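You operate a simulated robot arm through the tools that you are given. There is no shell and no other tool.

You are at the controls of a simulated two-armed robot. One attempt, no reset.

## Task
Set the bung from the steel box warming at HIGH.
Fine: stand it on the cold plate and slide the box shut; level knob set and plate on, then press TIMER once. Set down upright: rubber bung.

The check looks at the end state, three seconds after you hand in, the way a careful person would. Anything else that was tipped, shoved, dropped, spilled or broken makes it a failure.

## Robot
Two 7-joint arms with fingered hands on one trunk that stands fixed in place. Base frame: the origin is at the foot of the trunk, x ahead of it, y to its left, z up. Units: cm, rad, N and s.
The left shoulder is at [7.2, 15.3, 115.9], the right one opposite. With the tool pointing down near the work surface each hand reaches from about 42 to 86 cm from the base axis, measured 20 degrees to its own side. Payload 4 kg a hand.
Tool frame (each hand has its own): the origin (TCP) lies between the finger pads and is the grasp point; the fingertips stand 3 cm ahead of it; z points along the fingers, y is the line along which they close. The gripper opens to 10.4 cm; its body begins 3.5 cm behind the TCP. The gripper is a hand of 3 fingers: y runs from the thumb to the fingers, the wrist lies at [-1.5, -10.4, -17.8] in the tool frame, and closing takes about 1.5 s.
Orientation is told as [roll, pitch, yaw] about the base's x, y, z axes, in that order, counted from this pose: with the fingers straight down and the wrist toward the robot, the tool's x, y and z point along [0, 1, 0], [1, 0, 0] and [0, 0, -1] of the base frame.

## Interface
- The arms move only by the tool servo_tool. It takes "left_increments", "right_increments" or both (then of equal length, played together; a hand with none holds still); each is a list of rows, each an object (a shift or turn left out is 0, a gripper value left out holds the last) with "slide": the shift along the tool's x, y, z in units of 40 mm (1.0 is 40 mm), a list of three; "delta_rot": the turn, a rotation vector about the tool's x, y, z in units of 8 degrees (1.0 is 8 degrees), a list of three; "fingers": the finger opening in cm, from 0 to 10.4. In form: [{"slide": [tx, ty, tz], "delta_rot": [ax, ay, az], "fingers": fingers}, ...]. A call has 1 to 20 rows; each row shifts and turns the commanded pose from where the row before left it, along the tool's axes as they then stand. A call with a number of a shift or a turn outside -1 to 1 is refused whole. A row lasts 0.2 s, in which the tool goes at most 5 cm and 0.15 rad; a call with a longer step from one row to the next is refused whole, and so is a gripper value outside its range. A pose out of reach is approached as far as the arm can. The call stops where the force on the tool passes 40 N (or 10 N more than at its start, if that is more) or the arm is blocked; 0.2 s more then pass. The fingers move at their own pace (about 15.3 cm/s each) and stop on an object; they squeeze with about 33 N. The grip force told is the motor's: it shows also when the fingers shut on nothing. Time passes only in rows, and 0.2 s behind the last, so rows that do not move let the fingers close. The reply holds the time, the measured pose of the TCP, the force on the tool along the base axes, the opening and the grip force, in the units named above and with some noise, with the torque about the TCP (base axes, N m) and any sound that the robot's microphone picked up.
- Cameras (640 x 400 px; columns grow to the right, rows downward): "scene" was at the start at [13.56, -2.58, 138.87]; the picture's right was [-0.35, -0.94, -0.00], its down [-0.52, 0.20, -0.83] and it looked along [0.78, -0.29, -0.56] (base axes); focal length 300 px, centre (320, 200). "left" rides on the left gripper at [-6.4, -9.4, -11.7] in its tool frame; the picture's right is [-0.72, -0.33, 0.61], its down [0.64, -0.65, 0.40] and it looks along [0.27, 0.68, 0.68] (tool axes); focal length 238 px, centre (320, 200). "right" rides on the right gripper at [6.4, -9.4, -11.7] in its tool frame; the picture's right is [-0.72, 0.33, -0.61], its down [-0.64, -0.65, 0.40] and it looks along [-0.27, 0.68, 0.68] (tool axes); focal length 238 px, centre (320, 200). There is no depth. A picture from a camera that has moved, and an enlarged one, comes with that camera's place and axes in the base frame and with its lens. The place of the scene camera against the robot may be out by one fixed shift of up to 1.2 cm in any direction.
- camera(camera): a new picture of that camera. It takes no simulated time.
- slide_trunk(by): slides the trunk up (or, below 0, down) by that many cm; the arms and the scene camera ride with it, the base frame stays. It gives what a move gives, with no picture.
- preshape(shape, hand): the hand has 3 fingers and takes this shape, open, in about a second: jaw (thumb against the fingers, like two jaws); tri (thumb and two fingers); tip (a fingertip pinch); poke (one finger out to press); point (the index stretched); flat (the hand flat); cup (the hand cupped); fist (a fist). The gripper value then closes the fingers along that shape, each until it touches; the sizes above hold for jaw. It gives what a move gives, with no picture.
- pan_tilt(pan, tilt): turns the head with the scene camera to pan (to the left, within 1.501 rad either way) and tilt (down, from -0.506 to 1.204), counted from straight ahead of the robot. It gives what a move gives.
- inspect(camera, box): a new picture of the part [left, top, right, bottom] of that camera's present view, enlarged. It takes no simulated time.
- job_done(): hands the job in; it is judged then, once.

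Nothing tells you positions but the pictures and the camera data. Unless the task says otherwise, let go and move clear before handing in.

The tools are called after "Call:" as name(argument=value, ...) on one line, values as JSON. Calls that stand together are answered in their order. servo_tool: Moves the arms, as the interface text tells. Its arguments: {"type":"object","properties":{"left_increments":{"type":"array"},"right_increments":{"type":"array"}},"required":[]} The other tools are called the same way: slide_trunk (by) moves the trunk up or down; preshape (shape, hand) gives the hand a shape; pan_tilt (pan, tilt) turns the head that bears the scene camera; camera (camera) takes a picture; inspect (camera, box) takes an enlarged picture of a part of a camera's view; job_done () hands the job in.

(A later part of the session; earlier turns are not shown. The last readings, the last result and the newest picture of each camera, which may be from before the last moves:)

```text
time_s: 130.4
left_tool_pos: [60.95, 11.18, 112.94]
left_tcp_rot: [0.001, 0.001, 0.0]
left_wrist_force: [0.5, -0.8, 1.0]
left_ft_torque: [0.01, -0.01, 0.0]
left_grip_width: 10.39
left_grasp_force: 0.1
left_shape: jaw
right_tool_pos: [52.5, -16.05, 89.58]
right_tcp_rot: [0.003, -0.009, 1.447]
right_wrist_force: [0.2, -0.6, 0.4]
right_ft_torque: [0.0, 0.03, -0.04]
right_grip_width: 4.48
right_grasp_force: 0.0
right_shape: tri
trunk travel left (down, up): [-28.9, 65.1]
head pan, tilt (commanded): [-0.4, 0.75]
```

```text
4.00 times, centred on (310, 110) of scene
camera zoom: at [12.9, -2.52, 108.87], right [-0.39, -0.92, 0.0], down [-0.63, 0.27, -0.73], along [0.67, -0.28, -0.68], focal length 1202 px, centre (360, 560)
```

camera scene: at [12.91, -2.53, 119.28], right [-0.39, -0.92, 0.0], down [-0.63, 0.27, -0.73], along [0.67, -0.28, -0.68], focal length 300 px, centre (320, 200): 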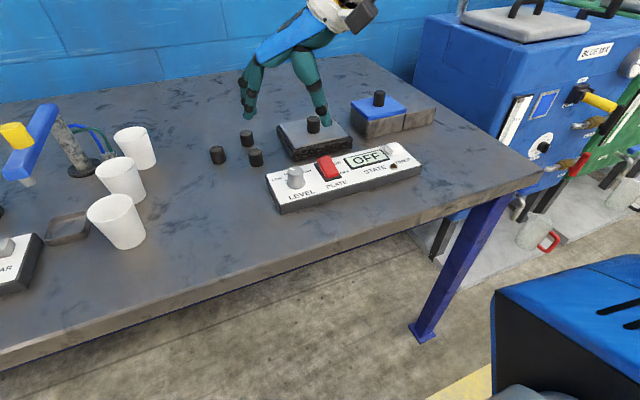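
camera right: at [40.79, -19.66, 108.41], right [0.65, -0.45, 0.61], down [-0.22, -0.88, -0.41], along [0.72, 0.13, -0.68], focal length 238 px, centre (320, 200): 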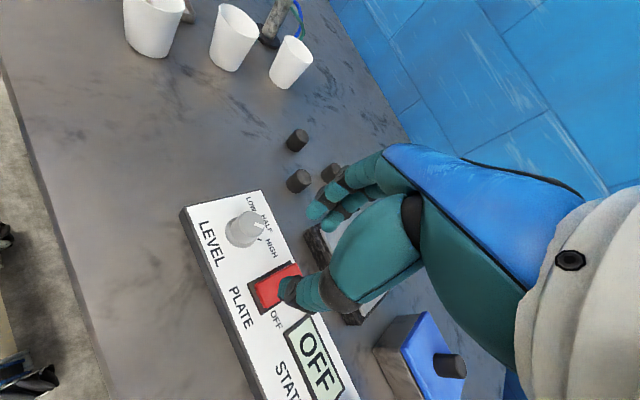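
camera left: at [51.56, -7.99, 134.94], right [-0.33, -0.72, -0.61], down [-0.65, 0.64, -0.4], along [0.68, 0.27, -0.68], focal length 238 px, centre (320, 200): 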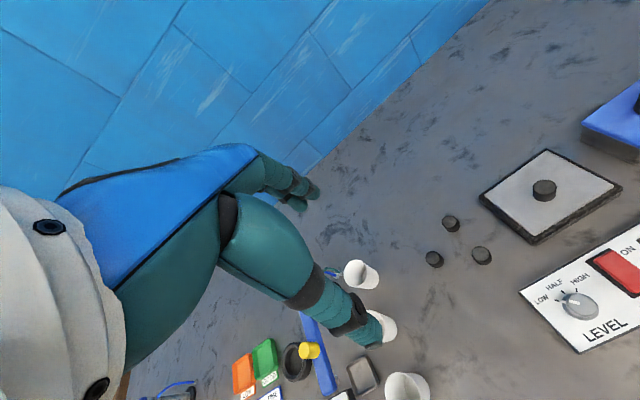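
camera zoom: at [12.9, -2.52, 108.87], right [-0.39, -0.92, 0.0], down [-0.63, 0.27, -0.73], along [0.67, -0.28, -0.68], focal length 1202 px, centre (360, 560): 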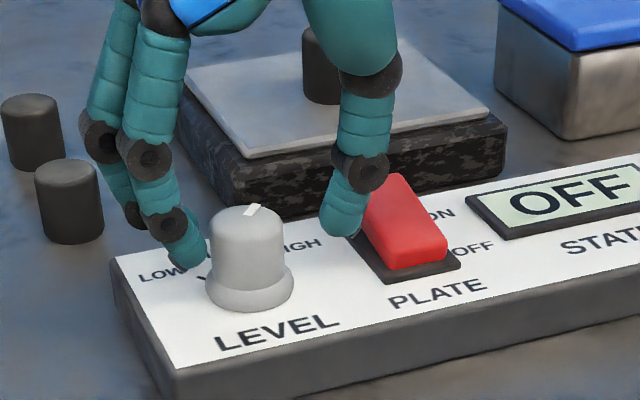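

Closing, then turning in two halves with a small centring compensation.

Call:
servo_tool(right_increments=[{"fingers": 3.2}, {"fingers": 2.4}, {"fingers": 1.6}, {"slide": [0, 0, 0]}, {"slide": [0, 0, 0]}])

Call:
servo_tool(right_increments=[{"slide": [0.007, 0.02, 0], "delta_rot": [0, 0, 0.5]}, {"slide": [0.007, 0, 0], "delta_rot": [0, 0, 0.5]}, {"slide": [0.007, 0, 0], "delta_rot": [0, 0, 0.5]}, {"slide": [0.007, 0, 0], "delta_rot": [0, 0, 0.5]}, {"slide": [0.007, 0, 0], "delta_rot": [0, 0, 0.5]}, {"slide": [0, 0, 0]}])

Call:
inspect(camera="scene", box=[240, 60, 380, 160])

```text
time_s: 131.6
left_tool_pos: [61.01, 11.26, 112.73]
left_tcp_rot: [-0.003, 0.001, -0.001]
left_wrist_force: [-0.2, 0.0, -0.4]
left_ft_torque: [0.0, 0.0, 0.01]
left_grip_width: 10.35
left_grasp_force: 0.1
left_shape: jaw
right_tool_pos: [52.51, -16.05, 89.61]
right_tcp_rot: [0.001, -0.007, 1.448]
right_wrist_force: [-0.4, 4.5, -1.3]
right_ft_torque: [0.2, 0.02, 0.02]
right_grip_width: 1.91
right_grasp_force: 33.5
right_shape: tri
trunk travel left (down, up): [-28.9, 65.1]
head pan, tilt (commanded): [-0.4, 0.75]
```

```text
time_s: 133.0
left_tool_pos: [60.99, 11.28, 112.92]
left_tcp_rot: [-0.001, -0.002, 0.001]
left_wrist_force: [0.6, -1.2, -0.2]
left_ft_torque: [-0.02, -0.02, -0.03]
left_grip_width: 10.37
left_grasp_force: 0.0
left_shape: jaw
right_tool_pos: [52.26, -15.68, 89.46]
right_tcp_rot: [0.004, -0.005, 1.098]
right_wrist_force: [-11.5, 5.5, -7.1]
right_ft_torque: [0.23, 0.26, 0.29]
right_grip_width: 1.77
right_grasp_force: 33.0
right_shape: tri
trunk travel left (down, up): [-28.9, 65.1]
head pan, tilt (commanded): [-0.4, 0.75]
```

```text
4.00 times, centred on (310, 110) of scene
camera zoom: at [12.77, -2.4, 108.89], right [-0.39, -0.92, 0.0], down [-0.63, 0.27, -0.73], along [0.67, -0.28, -0.68], focal length 1202 px, centre (360, 560)
```

zoom: 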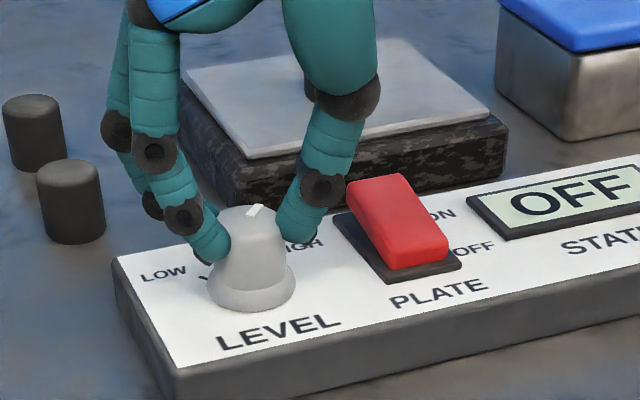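

Call:
inspect(camera="right", box=[230, 180, 350, 300])

Call:
inspect(camera="scene", box=[270, 90, 340, 150])

Call:
camera(camera="left")

```text
3.33 times, centred on (290, 240) of right
camera zoom: at [42.4, -21.37, 101.2], right [0.79, -0.04, 0.61], down [0.27, -0.87, -0.41], along [0.55, 0.49, -0.68], focal length 794 px, centre (420, 67)
```

zoom: 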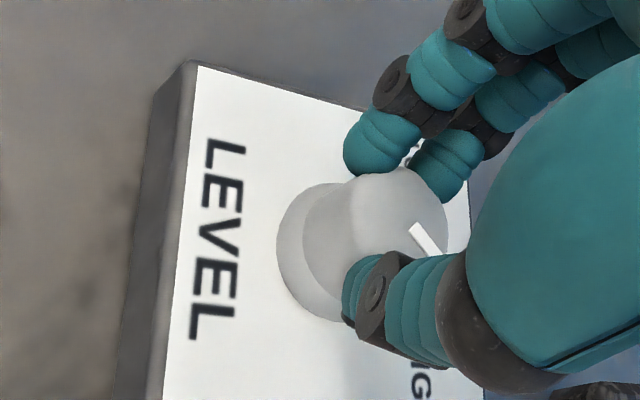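

```text
6.67 times, centred on (305, 120) of scene
camera zoom: at [12.77, -2.4, 108.89], right [-0.39, -0.92, 0.0], down [-0.63, 0.27, -0.73], along [0.67, -0.28, -0.68], focal length 2003 px, centre (420, 733)
```

zoom: 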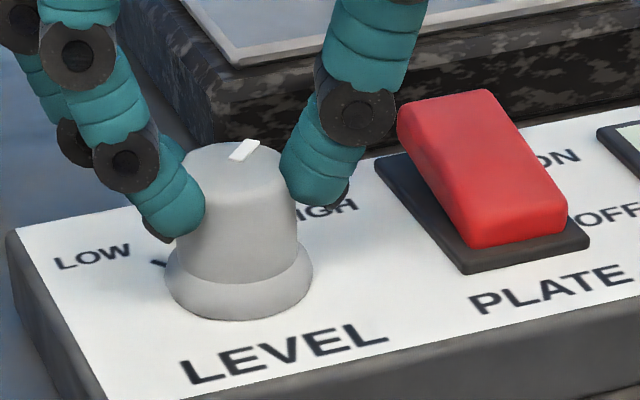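

```text
taken
camera left: at [51.45, 4.95, 124.55], right [-0.32, -0.72, -0.61], down [-0.65, 0.64, -0.41], along [0.68, 0.27, -0.68], focal length 238 px, centre (320, 200)
```

left: 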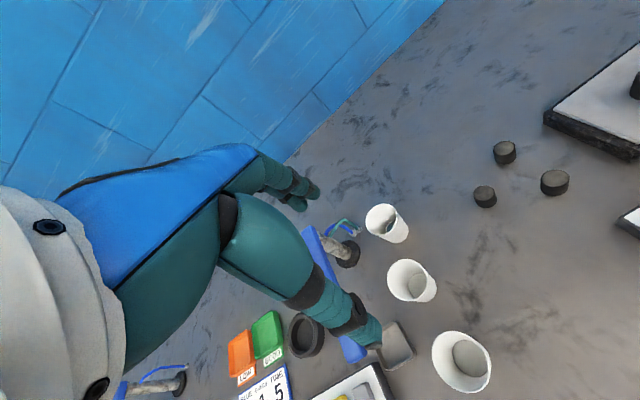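

The torque (0.29 N·m) says the knob has met its stop, and the pointer now reads about −45°, i.e. HIGH. I'll release, lift, and verify.

Call:
servo_tool(right_increments=[{"fingers": 3}, {"fingers": 4.6}, {"slide": [0, 0, 0]}, {"slide": [0, 0, 0]}])

Call:
slide_trunk(by=7)

Call:
inspect(camera="right", box=[180, 200, 340, 340])

Call:
inspect(camera="scene", box=[265, 120, 345, 190])

```text
time_s: 134.0
left_tool_pos: [60.99, 11.22, 112.82]
left_tcp_rot: [0.001, 0.0, 0.0]
left_wrist_force: [0.7, -0.4, 0.6]
left_ft_torque: [0.03, 0.01, -0.01]
left_grip_width: 10.37
left_grasp_force: 0.1
left_shape: jaw
right_tool_pos: [52.32, -15.89, 89.38]
right_tcp_rot: [0.004, -0.008, 1.097]
right_wrist_force: [0.1, 0.7, 0.0]
right_ft_torque: [-0.01, -0.01, 0.0]
right_grip_width: 4.57
right_grasp_force: 0.0
right_shape: tri
trunk travel left (down, up): [-28.9, 65.1]
head pan, tilt (commanded): [-0.4, 0.75]
```

```text
time_s: 135.1
left_tool_pos: [61.2, 11.2, 119.83]
left_tcp_rot: [0.0, 0.001, 0.003]
left_wrist_force: [0.9, -0.4, 0.0]
left_ft_torque: [-0.01, 0.0, 0.01]
left_grip_width: 10.4
left_grasp_force: 0.1
left_shape: jaw
right_tool_pos: [52.48, -15.84, 96.58]
right_tcp_rot: [0.007, -0.01, 1.095]
right_wrist_force: [0.2, 0.6, -0.9]
right_ft_torque: [-0.01, 0.02, -0.02]
right_grip_width: 4.56
right_grasp_force: 0.1
right_shape: tri
trunk travel left (down, up): [-35.9, 58.1]
head pan, tilt (commanded): [-0.4, 0.75]
```

```text
2.86 times, centred on (260, 270) of right
camera zoom: at [42.57, -21.52, 108.15], right [0.79, -0.04, 0.61], down [0.27, -0.87, -0.41], along [0.55, 0.49, -0.67], focal length 681 px, centre (491, 0)
```

zoom: 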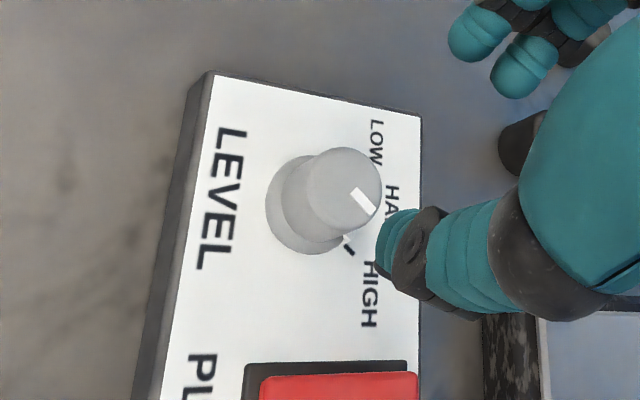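

```text
5.71 times, centred on (305, 155) of scene
camera zoom: at [12.93, -2.52, 115.87], right [-0.39, -0.92, 0.0], down [-0.63, 0.27, -0.73], along [0.67, -0.28, -0.68], focal length 1717 px, centre (406, 457)
```

zoom: 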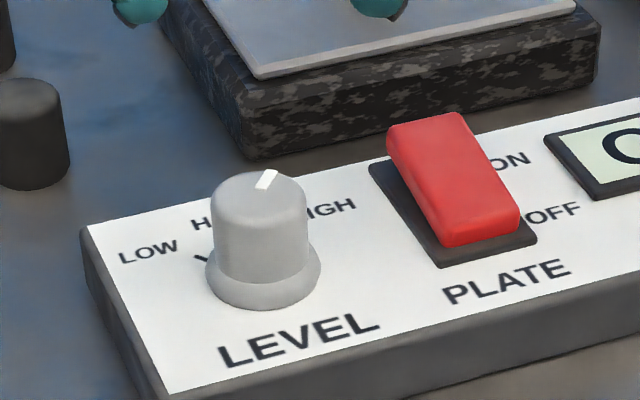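

The pointer lines up with the HIGH tick. Next is the PLATE rocker: it needs its ON (far) end pressed. I'll shape the hand to "poke" and look at where its fingertip is.

Call:
preshape(hand="right", shape="poke")

Call:
camera(camera="right")

Call:
inspect(camera="scene", box=[230, 60, 430, 220])

```text
time_s: 136.0
left_tool_pos: [61.02, 11.13, 119.77]
left_tcp_rot: [0.001, 0.0, 0.001]
left_wrist_force: [0.8, 0.8, -0.5]
left_ft_torque: [0.02, -0.02, -0.02]
left_grip_width: 10.39
left_grasp_force: 0.0
left_shape: jaw
right_tool_pos: [52.37, -15.79, 96.52]
right_tcp_rot: [0.006, -0.01, 1.1]
right_wrist_force: [-0.2, 0.1, -1.1]
right_ft_torque: [0.01, 0.02, 0.0]
right_grip_width: 0.0
right_grasp_force: 0.2
right_shape: poke
trunk travel left (down, up): [-35.9, 58.1]
head pan, tilt (commanded): [-0.4, 0.75]
```

```text
taken
camera right: at [42.54, -21.52, 108.17], right [0.79, -0.04, 0.61], down [0.27, -0.87, -0.41], along [0.55, 0.49, -0.67], focal length 238 px, centre (320, 200)
```

right: 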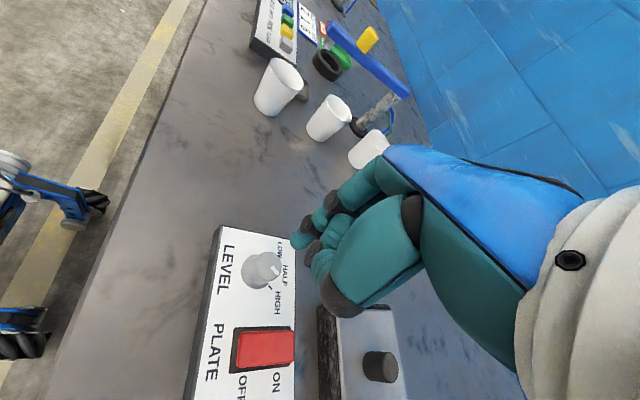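

```text
2.50 times, centred on (330, 140) of scene
camera zoom: at [12.91, -2.52, 115.88], right [-0.39, -0.92, 0.0], down [-0.63, 0.27, -0.73], along [0.67, -0.28, -0.68], focal length 751 px, centre (295, 350)
```

zoom: 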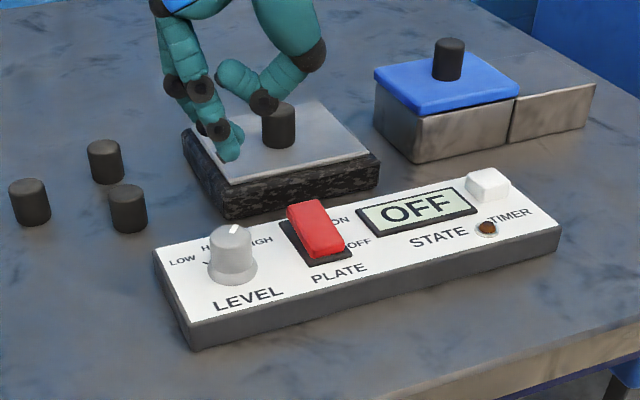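

Call:
inspect(camera="right", box=[190, 220, 350, 400])

Call:
inspect(camera="scene", box=[315, 130, 395, 190])

```text
2.22 times, centred on (270, 310) of right
camera zoom: at [42.54, -21.52, 108.17], right [0.79, -0.04, 0.61], down [0.27, -0.87, -0.41], along [0.55, 0.49, -0.67], focal length 530 px, centre (431, -44)
```

zoom: 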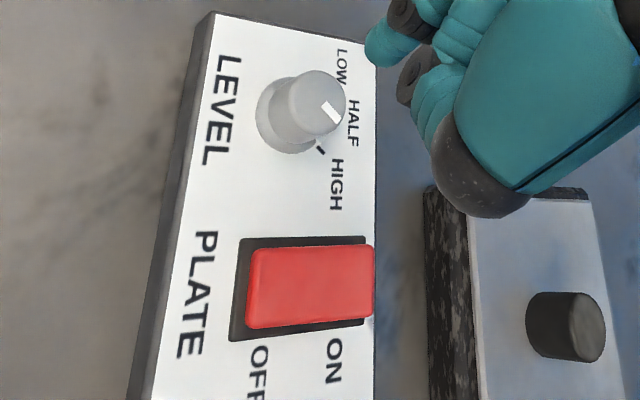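

```text
6.67 times, centred on (355, 160) of scene
camera zoom: at [12.91, -2.52, 115.88], right [-0.39, -0.92, 0.0], down [-0.63, 0.27, -0.73], along [0.67, -0.28, -0.68], focal length 2003 px, centre (87, 467)
```

zoom: 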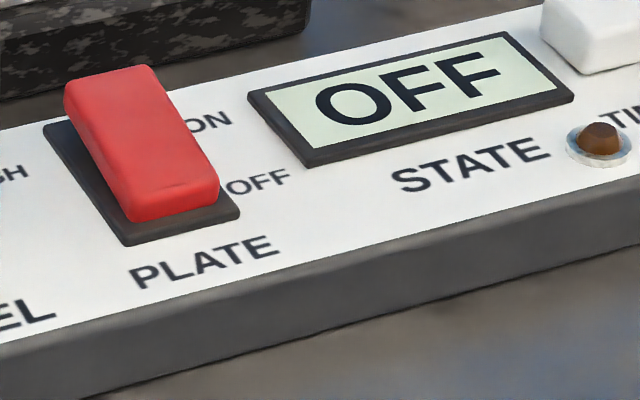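

The pointer measures −45° (HIGH). The rocker spans x 51–56.5, y −20.7 to −24, with its raised ON end near (55.5, −22.3). I'll move the poke finger above that end.

Call:
servo_tool(right_increments=[{"delta_rot": [0, 0, 0.7]}, {"slide": [-0.73, -0.585, 0]}, {"slide": [-0.73, -0.585, 0]}, {"slide": [0, 0, 0]}])

Call:
inspect(camera="right", box=[180, 180, 380, 380])

Call:
inspect(camera="scene", box=[270, 90, 410, 190])

```text
time_s: 137.0
left_tool_pos: [60.96, 11.14, 120.01]
left_tcp_rot: [-0.001, 0.0, -0.001]
left_wrist_force: [-0.9, 0.0, -0.1]
left_ft_torque: [0.0, 0.0, -0.02]
left_grip_width: 10.38
left_grasp_force: 0.0
left_shape: jaw
right_tool_pos: [54.82, -23.1, 96.36]
right_tcp_rot: [0.007, -0.008, 1.0]
right_wrist_force: [0.1, 0.2, -1.0]
right_ft_torque: [-0.02, 0.01, 0.01]
right_grip_width: 0.0
right_grasp_force: 0.1
right_shape: poke
trunk travel left (down, up): [-35.9, 58.1]
head pan, tilt (commanded): [-0.4, 0.75]
```

```text
2.00 times, centred on (280, 280) of right
camera zoom: at [44.5, -27.7, 108.04], right [0.78, -0.12, 0.61], down [0.19, -0.89, -0.41], along [0.6, 0.44, -0.67], focal length 477 px, centre (400, 40)
```

zoom: 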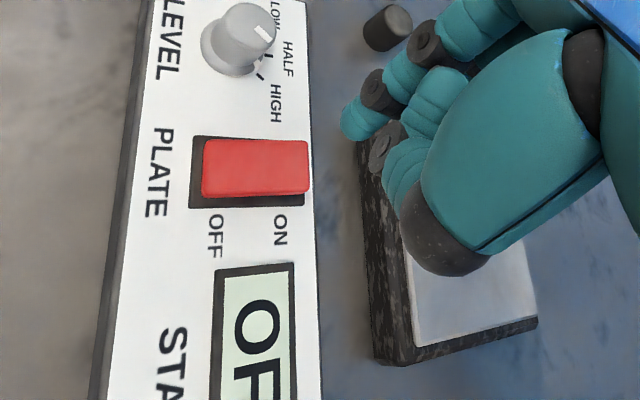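

```text
4.00 times, centred on (340, 140) of scene
camera zoom: at [12.88, -2.53, 115.88], right [-0.39, -0.92, 0.0], down [-0.63, 0.27, -0.73], along [0.67, -0.28, -0.68], focal length 1202 px, centre (240, 440)
```

zoom: 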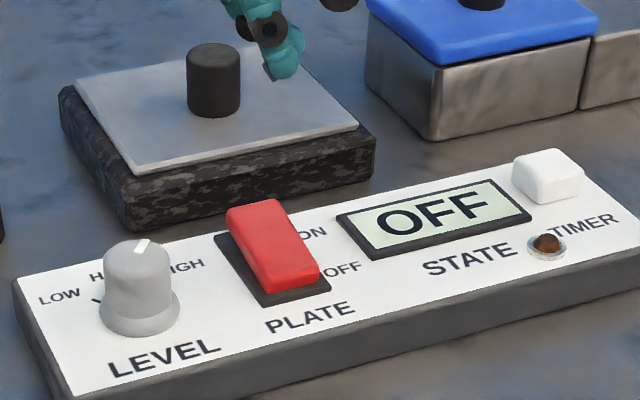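

Call:
servo_tool(right_increments=[{"slide": [-0.03, 0.07, 0]}, {"slide": [0, 0, 0]}])

Call:
slide_trunk(by=-4.6)

Call:
inspect(camera="right", box=[200, 150, 400, 350])

Call:
inspect(camera="scene", box=[290, 70, 430, 170])

```text
time_s: 137.6
left_tool_pos: [60.93, 11.15, 119.9]
left_tcp_rot: [0.0, -0.001, 0.002]
left_wrist_force: [-0.3, -0.4, -0.6]
left_ft_torque: [0.01, 0.0, 0.01]
left_grip_width: 10.38
left_grasp_force: 0.2
left_shape: jaw
right_tool_pos: [55.11, -22.83, 96.34]
right_tcp_rot: [0.007, -0.009, 1.0]
right_wrist_force: [-0.1, 0.2, -0.2]
right_ft_torque: [0.0, -0.01, 0.01]
right_grip_width: 0.01
right_grasp_force: 0.2
right_shape: poke
trunk travel left (down, up): [-35.9, 58.1]
head pan, tilt (commanded): [-0.4, 0.75]
```

```text
time_s: 138.5
left_tool_pos: [60.88, 11.26, 115.36]
left_tcp_rot: [0.0, 0.0, 0.003]
left_wrist_force: [-0.1, 0.0, 0.1]
left_ft_torque: [-0.03, -0.02, 0.01]
left_grip_width: 10.33
left_grasp_force: 0.1
left_shape: jaw
right_tool_pos: [55.04, -22.81, 91.82]
right_tcp_rot: [0.005, -0.007, 1.0]
right_wrist_force: [0.3, 0.5, -0.3]
right_ft_torque: [0.01, -0.05, -0.02]
right_grip_width: 0.01
right_grasp_force: 0.1
right_shape: poke
trunk travel left (down, up): [-31.3, 62.7]
head pan, tilt (commanded): [-0.4, 0.75]
```

```text
2.00 times, centred on (300, 250) of right
camera zoom: at [44.68, -27.47, 103.47], right [0.78, -0.12, 0.61], down [0.19, -0.89, -0.41], along [0.6, 0.44, -0.67], focal length 477 px, centre (360, 100)
```

zoom: 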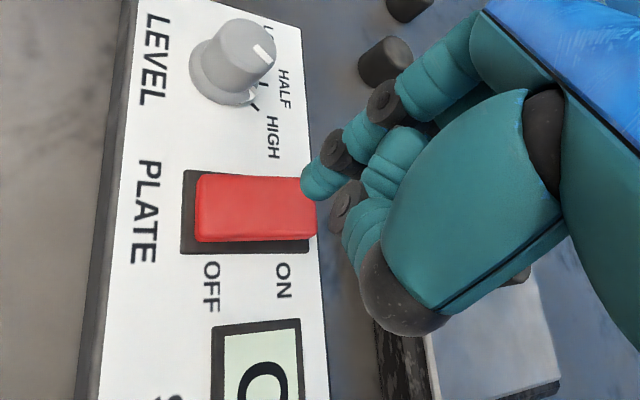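

```text
4.00 times, centred on (360, 120) of scene
camera zoom: at [12.88, -2.54, 111.28], right [-0.39, -0.92, 0.0], down [-0.63, 0.27, -0.73], along [0.67, -0.28, -0.68], focal length 1202 px, centre (160, 520)
```

zoom: 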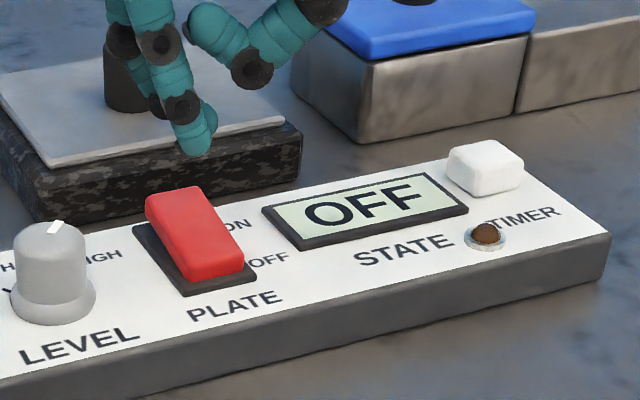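

Cross-checking both cameras, the poke fingertip is offset about 0.8 cm to the tool's +x side, and the rocker's ON end is near (55.8, −22.2, 86). I'll correct the position and come closer.

Call:
servo_tool(right_increments=[{"slide": [-0.239, 0.183, 0]}, {"slide": [0, 0, 0]}])

Call:
slide_trunk(by=-1.4)

Call:
inspect(camera="right", box=[200, 150, 400, 350])

Call:
inspect(camera="scene", box=[300, 70, 410, 150])

```text
time_s: 139.1
left_tool_pos: [61.04, 11.23, 115.21]
left_tcp_rot: [0.001, -0.001, 0.001]
left_wrist_force: [-0.3, 0.0, 0.4]
left_ft_torque: [0.03, -0.01, 0.0]
left_grip_width: 10.37
left_grasp_force: 0.1
left_shape: jaw
right_tool_pos: [56.31, -22.7, 91.78]
right_tcp_rot: [0.004, -0.008, 0.999]
right_wrist_force: [0.0, 0.5, -0.7]
right_ft_torque: [0.04, -0.03, 0.01]
right_grip_width: 0.0
right_grasp_force: 0.1
right_shape: poke
trunk travel left (down, up): [-31.3, 62.7]
head pan, tilt (commanded): [-0.4, 0.75]
```

```text
time_s: 139.7
left_tool_pos: [61.02, 11.26, 113.94]
left_tcp_rot: [0.001, 0.0, -0.001]
left_wrist_force: [0.0, 0.0, -0.2]
left_ft_torque: [-0.04, -0.04, 0.0]
left_grip_width: 10.34
left_grasp_force: 0.0
left_shape: jaw
right_tool_pos: [56.17, -22.77, 90.36]
right_tcp_rot: [0.005, -0.008, 1.0]
right_wrist_force: [-0.2, 0.7, 0.5]
right_ft_torque: [0.0, 0.0, -0.03]
right_grip_width: 0.01
right_grasp_force: 0.1
right_shape: poke
trunk travel left (down, up): [-29.9, 64.1]
head pan, tilt (commanded): [-0.4, 0.75]
```

```text
2.00 times, centred on (300, 250) of right
camera zoom: at [45.89, -27.34, 102.02], right [0.78, -0.12, 0.61], down [0.19, -0.89, -0.41], along [0.6, 0.44, -0.67], focal length 477 px, centre (360, 100)
```

zoom: 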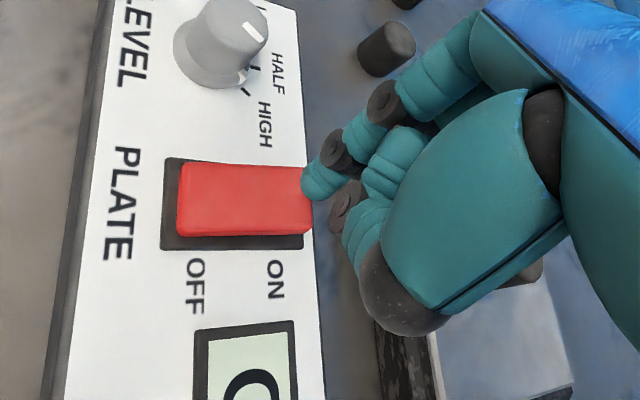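

```text
5.00 times, centred on (355, 110) of scene
camera zoom: at [12.89, -2.54, 109.87], right [-0.39, -0.92, 0.0], down [-0.63, 0.27, -0.73], along [0.67, -0.28, -0.68], focal length 1502 px, centre (145, 650)
```

zoom: 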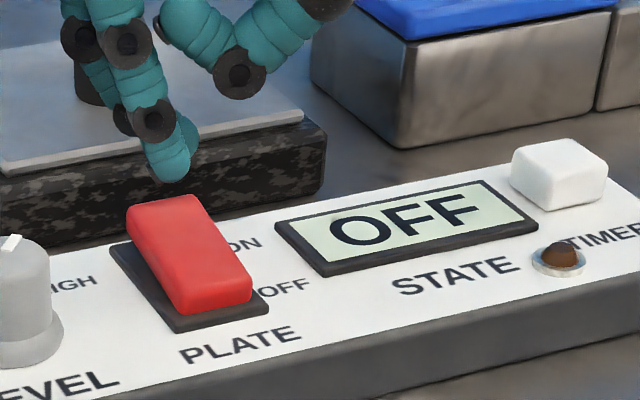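

The tip is over the ON end but close to its edge; I'll shift 0.5 cm inward, then press down in small steps.

Call:
servo_tool(right_increments=[{"slide": [0.11, -0.055, 0]}, {"slide": [0, 0, 0]}])

Call:
servo_tool(right_increments=[{"slide": [0, 0, 0.15]}, {"slide": [0, 0, 0.1]}, {"slide": [0, 0, 0]}])

Call:
inspect(camera="right", box=[200, 150, 400, 350])

Call:
inspect(camera="scene", box=[300, 70, 410, 150])

```text
time_s: 140.3
left_tool_pos: [60.94, 11.24, 113.75]
left_tcp_rot: [0.0, 0.0, 0.002]
left_wrist_force: [-0.6, 0.4, 0.5]
left_ft_torque: [0.01, 0.0, 0.02]
left_grip_width: 10.35
left_grasp_force: 0.0
left_shape: jaw
right_tool_pos: [55.8, -22.73, 90.3]
right_tcp_rot: [0.007, -0.009, 0.998]
right_wrist_force: [0.3, 0.1, 0.1]
right_ft_torque: [0.04, 0.0, -0.01]
right_grip_width: 0.0
right_grasp_force: 0.2
right_shape: poke
trunk travel left (down, up): [-29.9, 64.1]
head pan, tilt (commanded): [-0.4, 0.75]
```

```text
time_s: 141.1
left_tool_pos: [61.14, 11.18, 113.97]
left_tcp_rot: [0.001, 0.0, 0.0]
left_wrist_force: [-0.4, 0.0, 0.5]
left_ft_torque: [-0.03, -0.01, -0.03]
left_grip_width: 10.38
left_grasp_force: 0.0
left_shape: jaw
right_tool_pos: [55.91, -22.59, 89.35]
right_tcp_rot: [0.005, -0.008, 0.997]
right_wrist_force: [-0.1, 0.0, 0.3]
right_ft_torque: [-0.03, 0.02, 0.01]
right_grip_width: 0.01
right_grasp_force: 0.0
right_shape: poke
trunk travel left (down, up): [-29.9, 64.1]
head pan, tilt (commanded): [-0.4, 0.75]
```

```text
2.00 times, centred on (300, 250) of right
camera zoom: at [45.46, -27.33, 101.06], right [0.78, -0.12, 0.61], down [0.19, -0.89, -0.41], along [0.6, 0.44, -0.67], focal length 477 px, centre (360, 100)
```

zoom: 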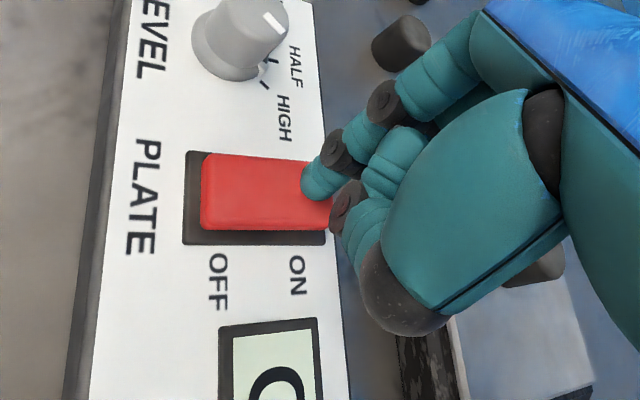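

```text
5.00 times, centred on (355, 110) of scene
camera zoom: at [12.9, -2.53, 109.88], right [-0.39, -0.92, 0.0], down [-0.63, 0.27, -0.73], along [0.67, -0.28, -0.68], focal length 1502 px, centre (145, 650)
```

zoom: 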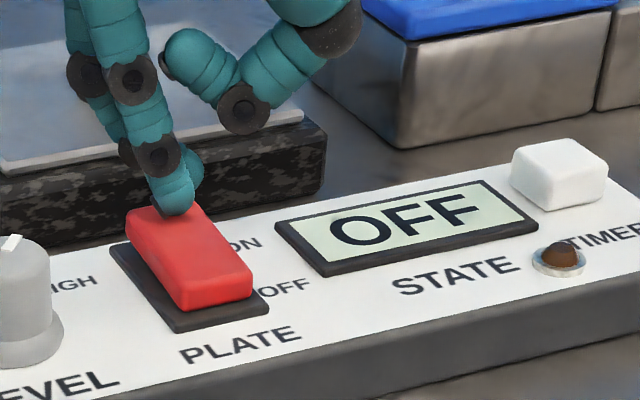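

Call:
servo_tool(right_increments=[{"slide": [0, 0, 0.08]}, {"slide": [0, 0, 0.08]}, {"slide": [0, 0, 0]}])

Call:
inspect(camera="scene", box=[300, 70, 410, 150])

```text
time_s: 141.9
left_tool_pos: [60.91, 11.21, 113.85]
left_tcp_rot: [0.0, 0.0, 0.001]
left_wrist_force: [-0.8, 0.4, -0.1]
left_ft_torque: [-0.01, -0.02, 0.02]
left_grip_width: 10.37
left_grasp_force: 0.0
left_shape: jaw
right_tool_pos: [55.65, -22.56, 88.87]
right_tcp_rot: [0.002, -0.012, 0.998]
right_wrist_force: [3.2, -0.7, 11.0]
right_ft_torque: [0.05, 0.06, -0.02]
right_grip_width: 0.0
right_grasp_force: 0.1
right_shape: poke
trunk travel left (down, up): [-29.9, 64.1]
head pan, tilt (commanded): [-0.4, 0.75]
```

```text
5.00 times, centred on (355, 110) of scene
camera zoom: at [12.79, -2.49, 109.91], right [-0.39, -0.92, 0.0], down [-0.63, 0.27, -0.73], along [0.67, -0.28, -0.68], focal length 1502 px, centre (145, 650)
```

zoom: 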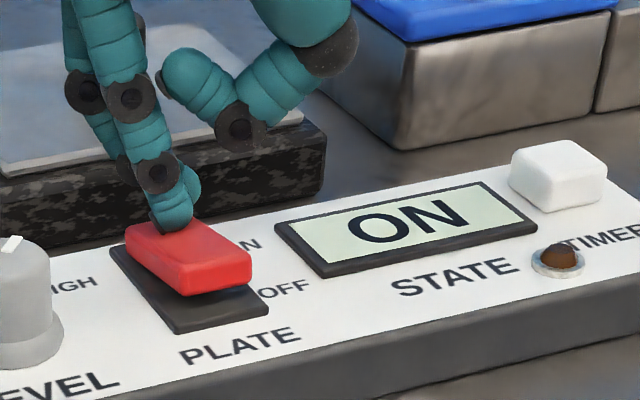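

The rocker flipped and the display reads ON. I'll lift straight off and move toward the TIMER button.

Call:
servo_tool(right_increments=[{"slide": [0, 0, -0.3]}, {"slide": [0, 0, -0.5]}, {"slide": [0, 0, -0.5]}, {"slide": [0, 0, 0]}])

Call:
slide_trunk(by=3)

Call:
camera(camera="right")

Call:
inspect(camera="scene", box=[260, 70, 440, 200])

```text
time_s: 142.9
left_tool_pos: [61.01, 11.22, 113.96]
left_tcp_rot: [0.0, 0.0, 0.002]
left_wrist_force: [0.6, -0.5, 0.7]
left_ft_torque: [0.01, 0.0, 0.0]
left_grip_width: 10.37
left_grasp_force: 0.1
left_shape: jaw
right_tool_pos: [55.68, -22.72, 93.89]
right_tcp_rot: [0.008, -0.009, 0.999]
right_wrist_force: [-0.7, 0.2, 0.5]
right_ft_torque: [-0.02, 0.01, 0.0]
right_grip_width: 0.0
right_grasp_force: 0.0
right_shape: poke
trunk travel left (down, up): [-29.9, 64.1]
head pan, tilt (commanded): [-0.4, 0.75]
```

```text
time_s: 143.7
left_tool_pos: [61.03, 11.22, 116.88]
left_tcp_rot: [0.0, 0.0, 0.001]
left_wrist_force: [-0.9, 0.3, 0.0]
left_ft_torque: [0.0, -0.02, 0.04]
left_grip_width: 10.36
left_grasp_force: 0.2
left_shape: jaw
right_tool_pos: [55.76, -22.66, 96.86]
right_tcp_rot: [0.006, -0.008, 0.998]
right_wrist_force: [0.8, -0.3, 0.2]
right_ft_torque: [-0.02, 0.01, 0.01]
right_grip_width: 0.0
right_grasp_force: 0.1
right_shape: poke
trunk travel left (down, up): [-32.9, 61.1]
head pan, tilt (commanded): [-0.4, 0.75]
```

```text
taken
camera right: at [45.42, -27.4, 108.54], right [0.78, -0.12, 0.61], down [0.19, -0.89, -0.41], along [0.59, 0.44, -0.67], focal length 238 px, centre (320, 200)
```

right: 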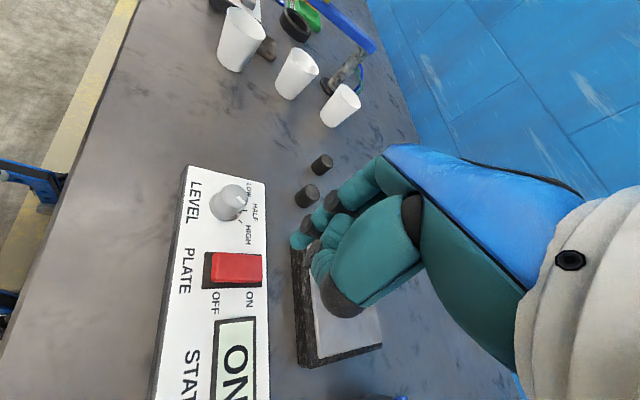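

```text
3.08 times, centred on (350, 135) of scene
camera zoom: at [12.95, -2.53, 112.87], right [-0.39, -0.92, 0.0], down [-0.63, 0.27, -0.73], along [0.67, -0.28, -0.68], focal length 924 px, centre (228, 400)
```

zoom: 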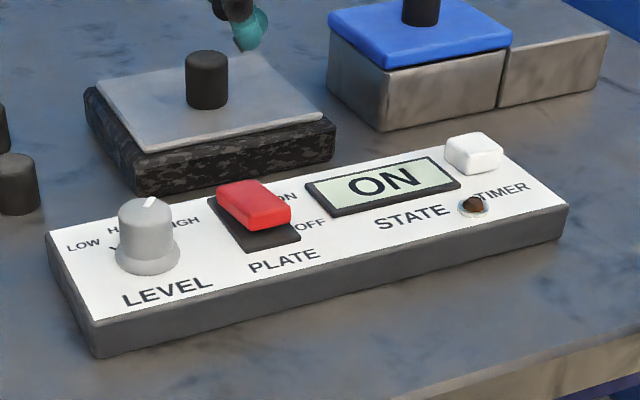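

ON confirmed. Before pressing TIMER, let me double check the LEVEL pointer closely.

Call:
inspect(camera="right", box=[195, 170, 285, 250])

Call:
inspect(camera="scene", box=[270, 120, 330, 165])

```text
5.00 times, centred on (240, 210) of right
camera zoom: at [45.42, -27.4, 108.54], right [0.78, -0.12, 0.61], down [0.19, -0.89, -0.41], along [0.59, 0.44, -0.67], focal length 1192 px, centre (720, 150)
```

zoom: 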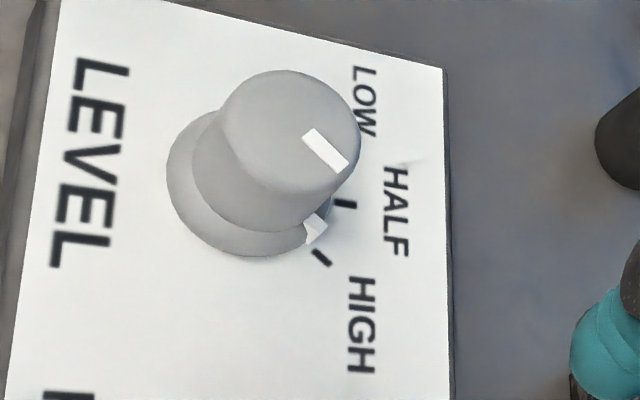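

```text
8.89 times, centred on (300, 142) of scene
camera zoom: at [12.95, -2.53, 112.87], right [-0.39, -0.92, 0.0], down [-0.63, 0.27, -0.73], along [0.67, -0.28, -0.68], focal length 2671 px, centre (498, 711)
```

zoom: 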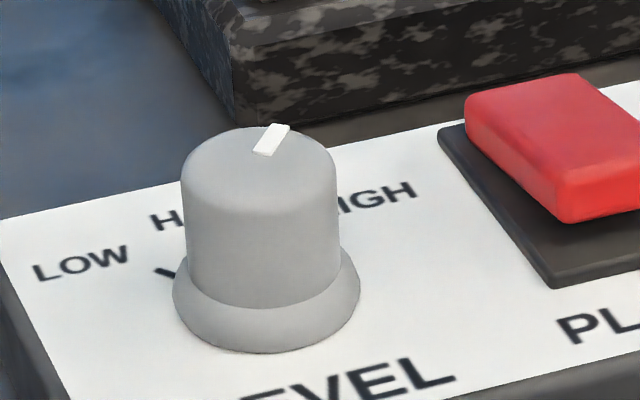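

The pointer measures about −43° against the HIGH tick at about −40°, so LEVEL is on HIGH. Now I'll carry the poke finger over to the white TIMER button near (54.7, −37.2).

Call:
servo_tool(right_increments=[{"slide": [-0.485, -0.806, 0]}, {"slide": [-0.485, -0.806, 0]}, {"slide": [-0.485, -0.806, 0]}, {"slide": [-0.485, -0.806, 0]}, {"slide": [0, 0, 0]}])

Call:
inspect(camera="right", box=[160, 180, 380, 380])

Call:
inspect(camera="scene", box=[320, 50, 460, 160])

```text
time_s: 144.9
left_tool_pos: [61.1, 11.1, 116.88]
left_tcp_rot: [0.001, 0.0, -0.001]
left_wrist_force: [-1.6, -0.2, 0.6]
left_ft_torque: [0.0, 0.03, 0.0]
left_grip_width: 10.37
left_grasp_force: 0.0
left_shape: jaw
right_tool_pos: [55.12, -37.83, 96.54]
right_tcp_rot: [0.006, -0.009, 0.999]
right_wrist_force: [0.5, 0.2, 0.1]
right_ft_torque: [-0.02, 0.02, 0.0]
right_grip_width: 0.0
right_grasp_force: 0.1
right_shape: poke
trunk travel left (down, up): [-32.9, 61.1]
head pan, tilt (commanded): [-0.4, 0.75]
```

```text
2.00 times, centred on (270, 280) of right
camera zoom: at [44.73, -42.48, 108.28], right [0.78, -0.12, 0.61], down [0.19, -0.89, -0.41], along [0.59, 0.44, -0.67], focal length 477 px, centre (420, 40)
```

zoom: 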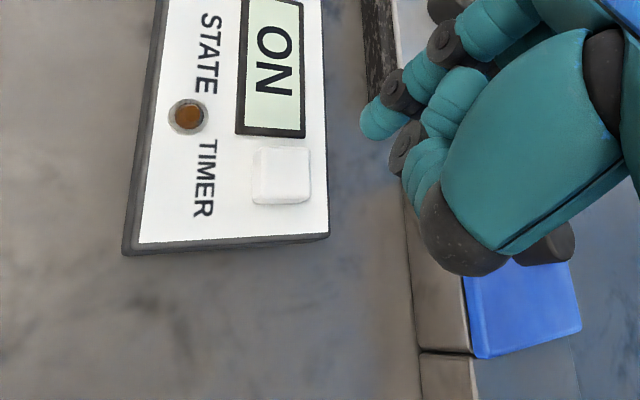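

```text
3.64 times, centred on (390, 105) of scene
camera zoom: at [12.91, -2.57, 112.87], right [-0.39, -0.92, 0.0], down [-0.63, 0.27, -0.73], along [0.67, -0.28, -0.68], focal length 1093 px, centre (66, 546)
```

zoom: 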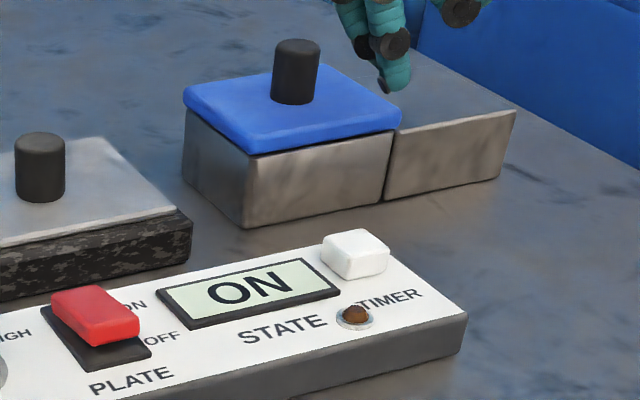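

Call:
slide_trunk(by=-5.3)

Call:
inspect(camera="right", box=[200, 150, 400, 350])

Call:
inspect(camera="scene", box=[340, 40, 450, 120])

```text
time_s: 145.8
left_tool_pos: [60.99, 11.17, 111.54]
left_tcp_rot: [0.0, 0.0, 0.001]
left_wrist_force: [0.2, -0.3, 0.0]
left_ft_torque: [0.0, -0.02, -0.01]
left_grip_width: 10.35
left_grasp_force: 0.0
left_shape: jaw
right_tool_pos: [55.03, -37.83, 91.24]
right_tcp_rot: [0.005, -0.008, 1.001]
right_wrist_force: [0.3, -0.2, 0.0]
right_ft_torque: [-0.04, 0.0, 0.02]
right_grip_width: 0.0
right_grasp_force: 0.0
right_shape: poke
trunk travel left (down, up): [-27.6, 66.4]
head pan, tilt (commanded): [-0.4, 0.75]
```

```text
2.00 times, centred on (300, 250) of right
camera zoom: at [44.7, -42.46, 102.99], right [0.78, -0.12, 0.61], down [0.19, -0.89, -0.41], along [0.6, 0.44, -0.67], focal length 477 px, centre (360, 100)
```

zoom: 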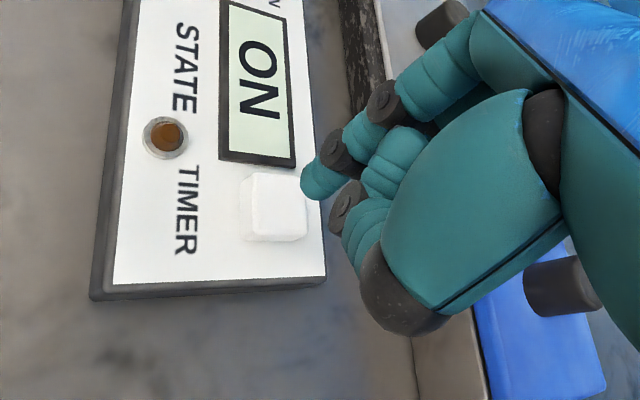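

```text
5.00 times, centred on (395, 80) of scene
camera zoom: at [12.88, -2.57, 107.58], right [-0.39, -0.92, 0.0], down [-0.63, 0.27, -0.73], along [0.67, -0.28, -0.68], focal length 1502 px, centre (-55, 800)
```

zoom: 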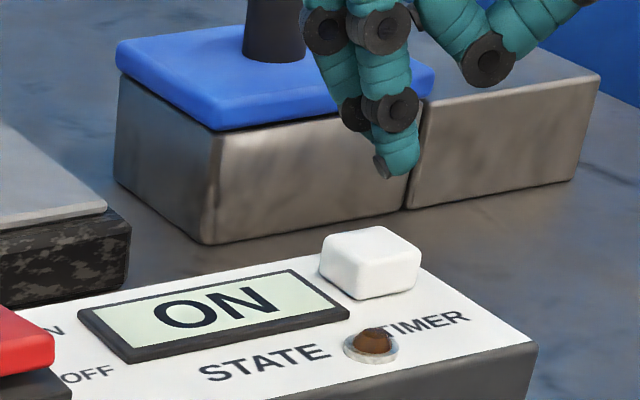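

The fingertip is approximately over the button, still ~2.8 cm above it. Small correction, then lower 2 cm and re-check.

Call:
servo_tool(right_increments=[{"slide": [0.08, 0.01, 0]}, {"slide": [0, 0, 0]}])

Call:
slide_trunk(by=-1.6)

Call:
inspect(camera="right", box=[200, 150, 400, 350])

Call:
inspect(camera="scene", box=[340, 40, 450, 120])

```text
time_s: 146.4
left_tool_pos: [61.03, 11.22, 111.6]
left_tcp_rot: [-0.001, 0.0, 0.002]
left_wrist_force: [-0.7, -0.3, -0.1]
left_ft_torque: [0.0, 0.0, -0.02]
left_grip_width: 10.38
left_grasp_force: 0.1
left_shape: jaw
right_tool_pos: [54.88, -37.67, 91.3]
right_tcp_rot: [0.006, -0.009, 0.999]
right_wrist_force: [-0.2, -0.6, 0.7]
right_ft_torque: [-0.02, 0.01, 0.01]
right_grip_width: 0.02
right_grasp_force: 0.2
right_shape: poke
trunk travel left (down, up): [-27.6, 66.4]
head pan, tilt (commanded): [-0.4, 0.75]
```

```text
time_s: 147.0
left_tool_pos: [61.05, 11.16, 109.9]
left_tcp_rot: [-0.001, -0.001, 0.001]
left_wrist_force: [0.2, 0.3, 0.7]
left_ft_torque: [0.0, 0.0, -0.02]
left_grip_width: 10.37
left_grasp_force: 0.0
left_shape: jaw
right_tool_pos: [54.81, -37.6, 89.68]
right_tcp_rot: [0.006, -0.008, 0.999]
right_wrist_force: [0.3, 0.3, 0.4]
right_ft_torque: [-0.01, -0.01, -0.03]
right_grip_width: 0.0
right_grasp_force: 0.0
right_shape: poke
trunk travel left (down, up): [-26.0, 68.0]
head pan, tilt (commanded): [-0.4, 0.75]
```

```text
2.00 times, centred on (300, 250) of right
camera zoom: at [44.46, -42.26, 101.4], right [0.78, -0.12, 0.61], down [0.19, -0.89, -0.41], along [0.6, 0.44, -0.67], focal length 477 px, centre (360, 100)
```

zoom: 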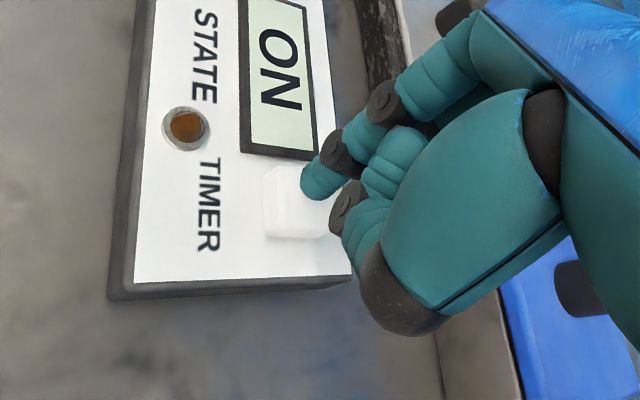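

```text
5.00 times, centred on (395, 80) of scene
camera zoom: at [12.87, -2.58, 105.97], right [-0.39, -0.92, 0.0], down [-0.63, 0.27, -0.73], along [0.67, -0.28, -0.68], focal length 1502 px, centre (-55, 800)
```

zoom: 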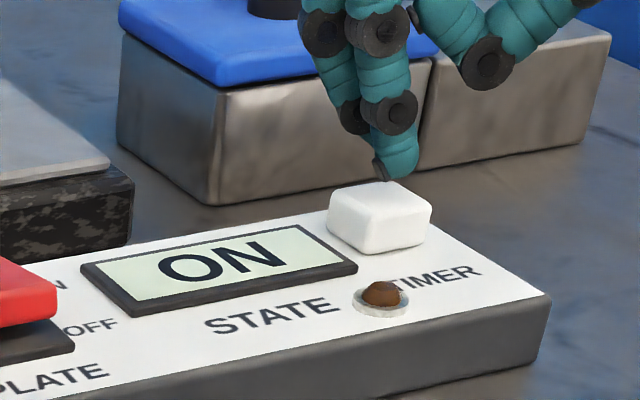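

Now well centred over the button in both views, about 1 cm above. I'll press in small steps and watch for the response.

Call:
servo_tool(right_increments=[{"slide": [0, 0, 0.1]}, {"slide": [0, 0, 0.1]}, {"slide": [0, 0, 0]}])

Call:
inspect(camera="scene", box=[340, 40, 450, 120])

```text
time_s: 147.8
left_tool_pos: [61.0, 11.21, 109.86]
left_tcp_rot: [0.0, -0.001, 0.002]
left_wrist_force: [-0.6, 0.1, -0.3]
left_ft_torque: [0.01, 0.0, -0.01]
left_grip_width: 10.37
left_grasp_force: 0.0
left_shape: jaw
right_tool_pos: [54.75, -37.72, 88.82]
right_tcp_rot: [0.005, -0.009, 1.002]
right_wrist_force: [0.1, -0.2, 1.5]
right_ft_torque: [0.02, 0.01, -0.01]
right_grip_width: 0.0
right_grasp_force: 0.0
right_shape: poke
trunk travel left (down, up): [-26.0, 68.0]
head pan, tilt (commanded): [-0.4, 0.75]
```

```text
5.00 times, centred on (395, 80) of scene
camera zoom: at [12.88, -2.55, 105.98], right [-0.39, -0.92, 0.0], down [-0.63, 0.27, -0.73], along [0.67, -0.28, -0.68], focal length 1502 px, centre (-55, 800)
```

zoom: 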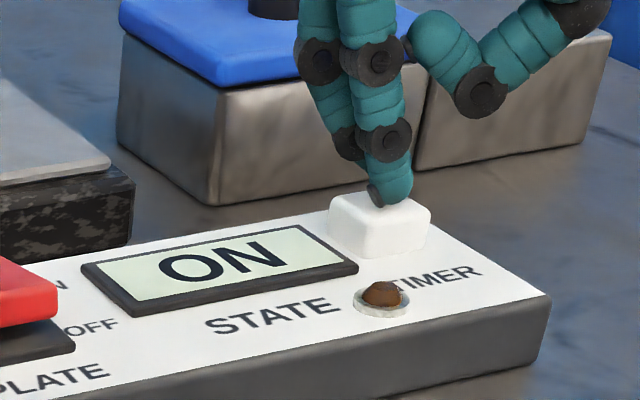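

Just touching. One steady press now.

Call:
servo_tool(right_increments=[{"slide": [0, 0, 0.06]}, {"slide": [0, 0, 0.06]}, {"slide": [0, 0, 0]}])

Call:
inspect(camera="scene", box=[340, 40, 450, 120])

```text
time_s: 148.6
left_tool_pos: [60.99, 11.08, 110.03]
left_tcp_rot: [0.001, 0.0, -0.001]
left_wrist_force: [0.6, 0.2, -0.9]
left_ft_torque: [0.03, 0.01, 0.0]
left_grip_width: 10.38
left_grasp_force: 0.1
left_shape: jaw
right_tool_pos: [54.78, -37.54, 88.51]
right_tcp_rot: [0.004, -0.009, 0.997]
right_wrist_force: [0.2, -1.0, 3.4]
right_ft_torque: [-0.03, -0.11, 0.01]
right_grip_width: 0.0
right_grasp_force: 0.0
right_shape: poke
trunk travel left (down, up): [-26.0, 68.0]
head pan, tilt (commanded): [-0.4, 0.75]
heard: click
```

```text
5.00 times, centred on (395, 80) of scene
camera zoom: at [12.85, -2.54, 105.99], right [-0.39, -0.92, 0.0], down [-0.63, 0.27, -0.73], along [0.67, -0.28, -0.68], focal length 1502 px, centre (-55, 800)
```

zoom: 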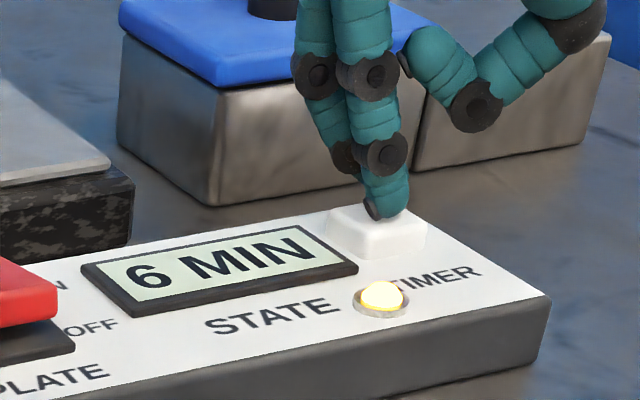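

A click was heard, the display reads "6 MIN" and the lamp is lit: pressed once. I'll lift straight off smoothly.

Call:
servo_tool(right_increments=[{"slide": [0, 0, -0.3]}, {"slide": [0, 0, -0.5]}, {"slide": [0, 0, -0.5]}, {"slide": [0, 0, -0.5]}, {"slide": [0, 0, 0]}])

Call:
slide_trunk(by=8)

Call:
camera(camera="scene")

Call:
inspect(camera="scene", box=[250, 80, 440, 220])

```text
time_s: 149.8
left_tool_pos: [61.06, 11.1, 110.01]
left_tcp_rot: [0.0, 0.001, 0.001]
left_wrist_force: [0.4, -0.5, -0.3]
left_ft_torque: [-0.01, -0.03, -0.03]
left_grip_width: 10.37
left_grasp_force: 0.1
left_shape: jaw
right_tool_pos: [54.68, -37.76, 95.65]
right_tcp_rot: [0.008, -0.01, 0.999]
right_wrist_force: [-0.8, -0.3, -0.2]
right_ft_torque: [0.06, 0.01, 0.0]
right_grip_width: 0.01
right_grasp_force: 0.2
right_shape: poke
trunk travel left (down, up): [-26.0, 68.0]
head pan, tilt (commanded): [-0.4, 0.75]
```

```text
time_s: 151.0
left_tool_pos: [61.04, 11.16, 117.82]
left_tcp_rot: [0.0, -0.002, 0.003]
left_wrist_force: [-0.4, 1.0, 0.0]
left_ft_torque: [0.03, 0.0, 0.02]
left_grip_width: 10.38
left_grasp_force: 0.1
left_shape: jaw
right_tool_pos: [54.81, -37.76, 103.62]
right_tcp_rot: [0.007, -0.01, 0.997]
right_wrist_force: [0.1, -0.1, -0.5]
right_ft_torque: [0.01, 0.03, 0.03]
right_grip_width: 0.0
right_grasp_force: 0.0
right_shape: poke
trunk travel left (down, up): [-34.0, 60.0]
head pan, tilt (commanded): [-0.4, 0.75]
```

```text
taken
camera scene: at [12.93, -2.58, 113.97], right [-0.39, -0.92, 0.0], down [-0.63, 0.27, -0.73], along [0.67, -0.28, -0.68], focal length 300 px, centre (320, 200)
```

scene: 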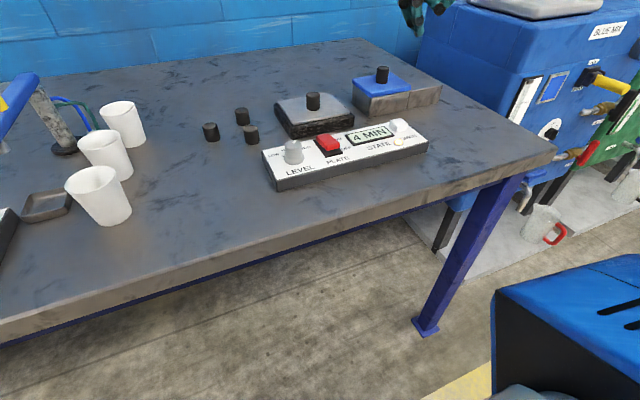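

```text
2.86 times, centred on (345, 150) of scene
camera zoom: at [12.93, -2.58, 113.97], right [-0.39, -0.92, 0.0], down [-0.63, 0.27, -0.73], along [0.67, -0.28, -0.68], focal length 858 px, centre (249, 343)
```

zoom: 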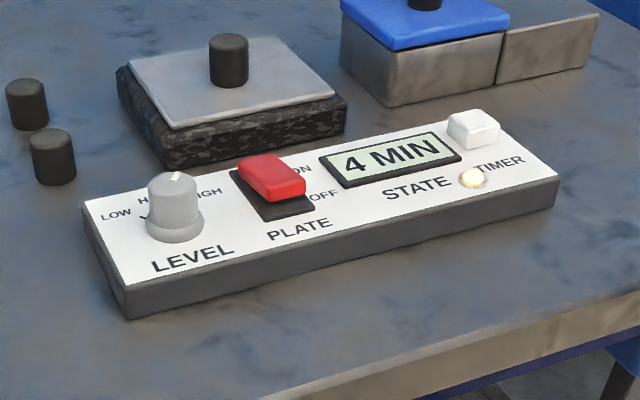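

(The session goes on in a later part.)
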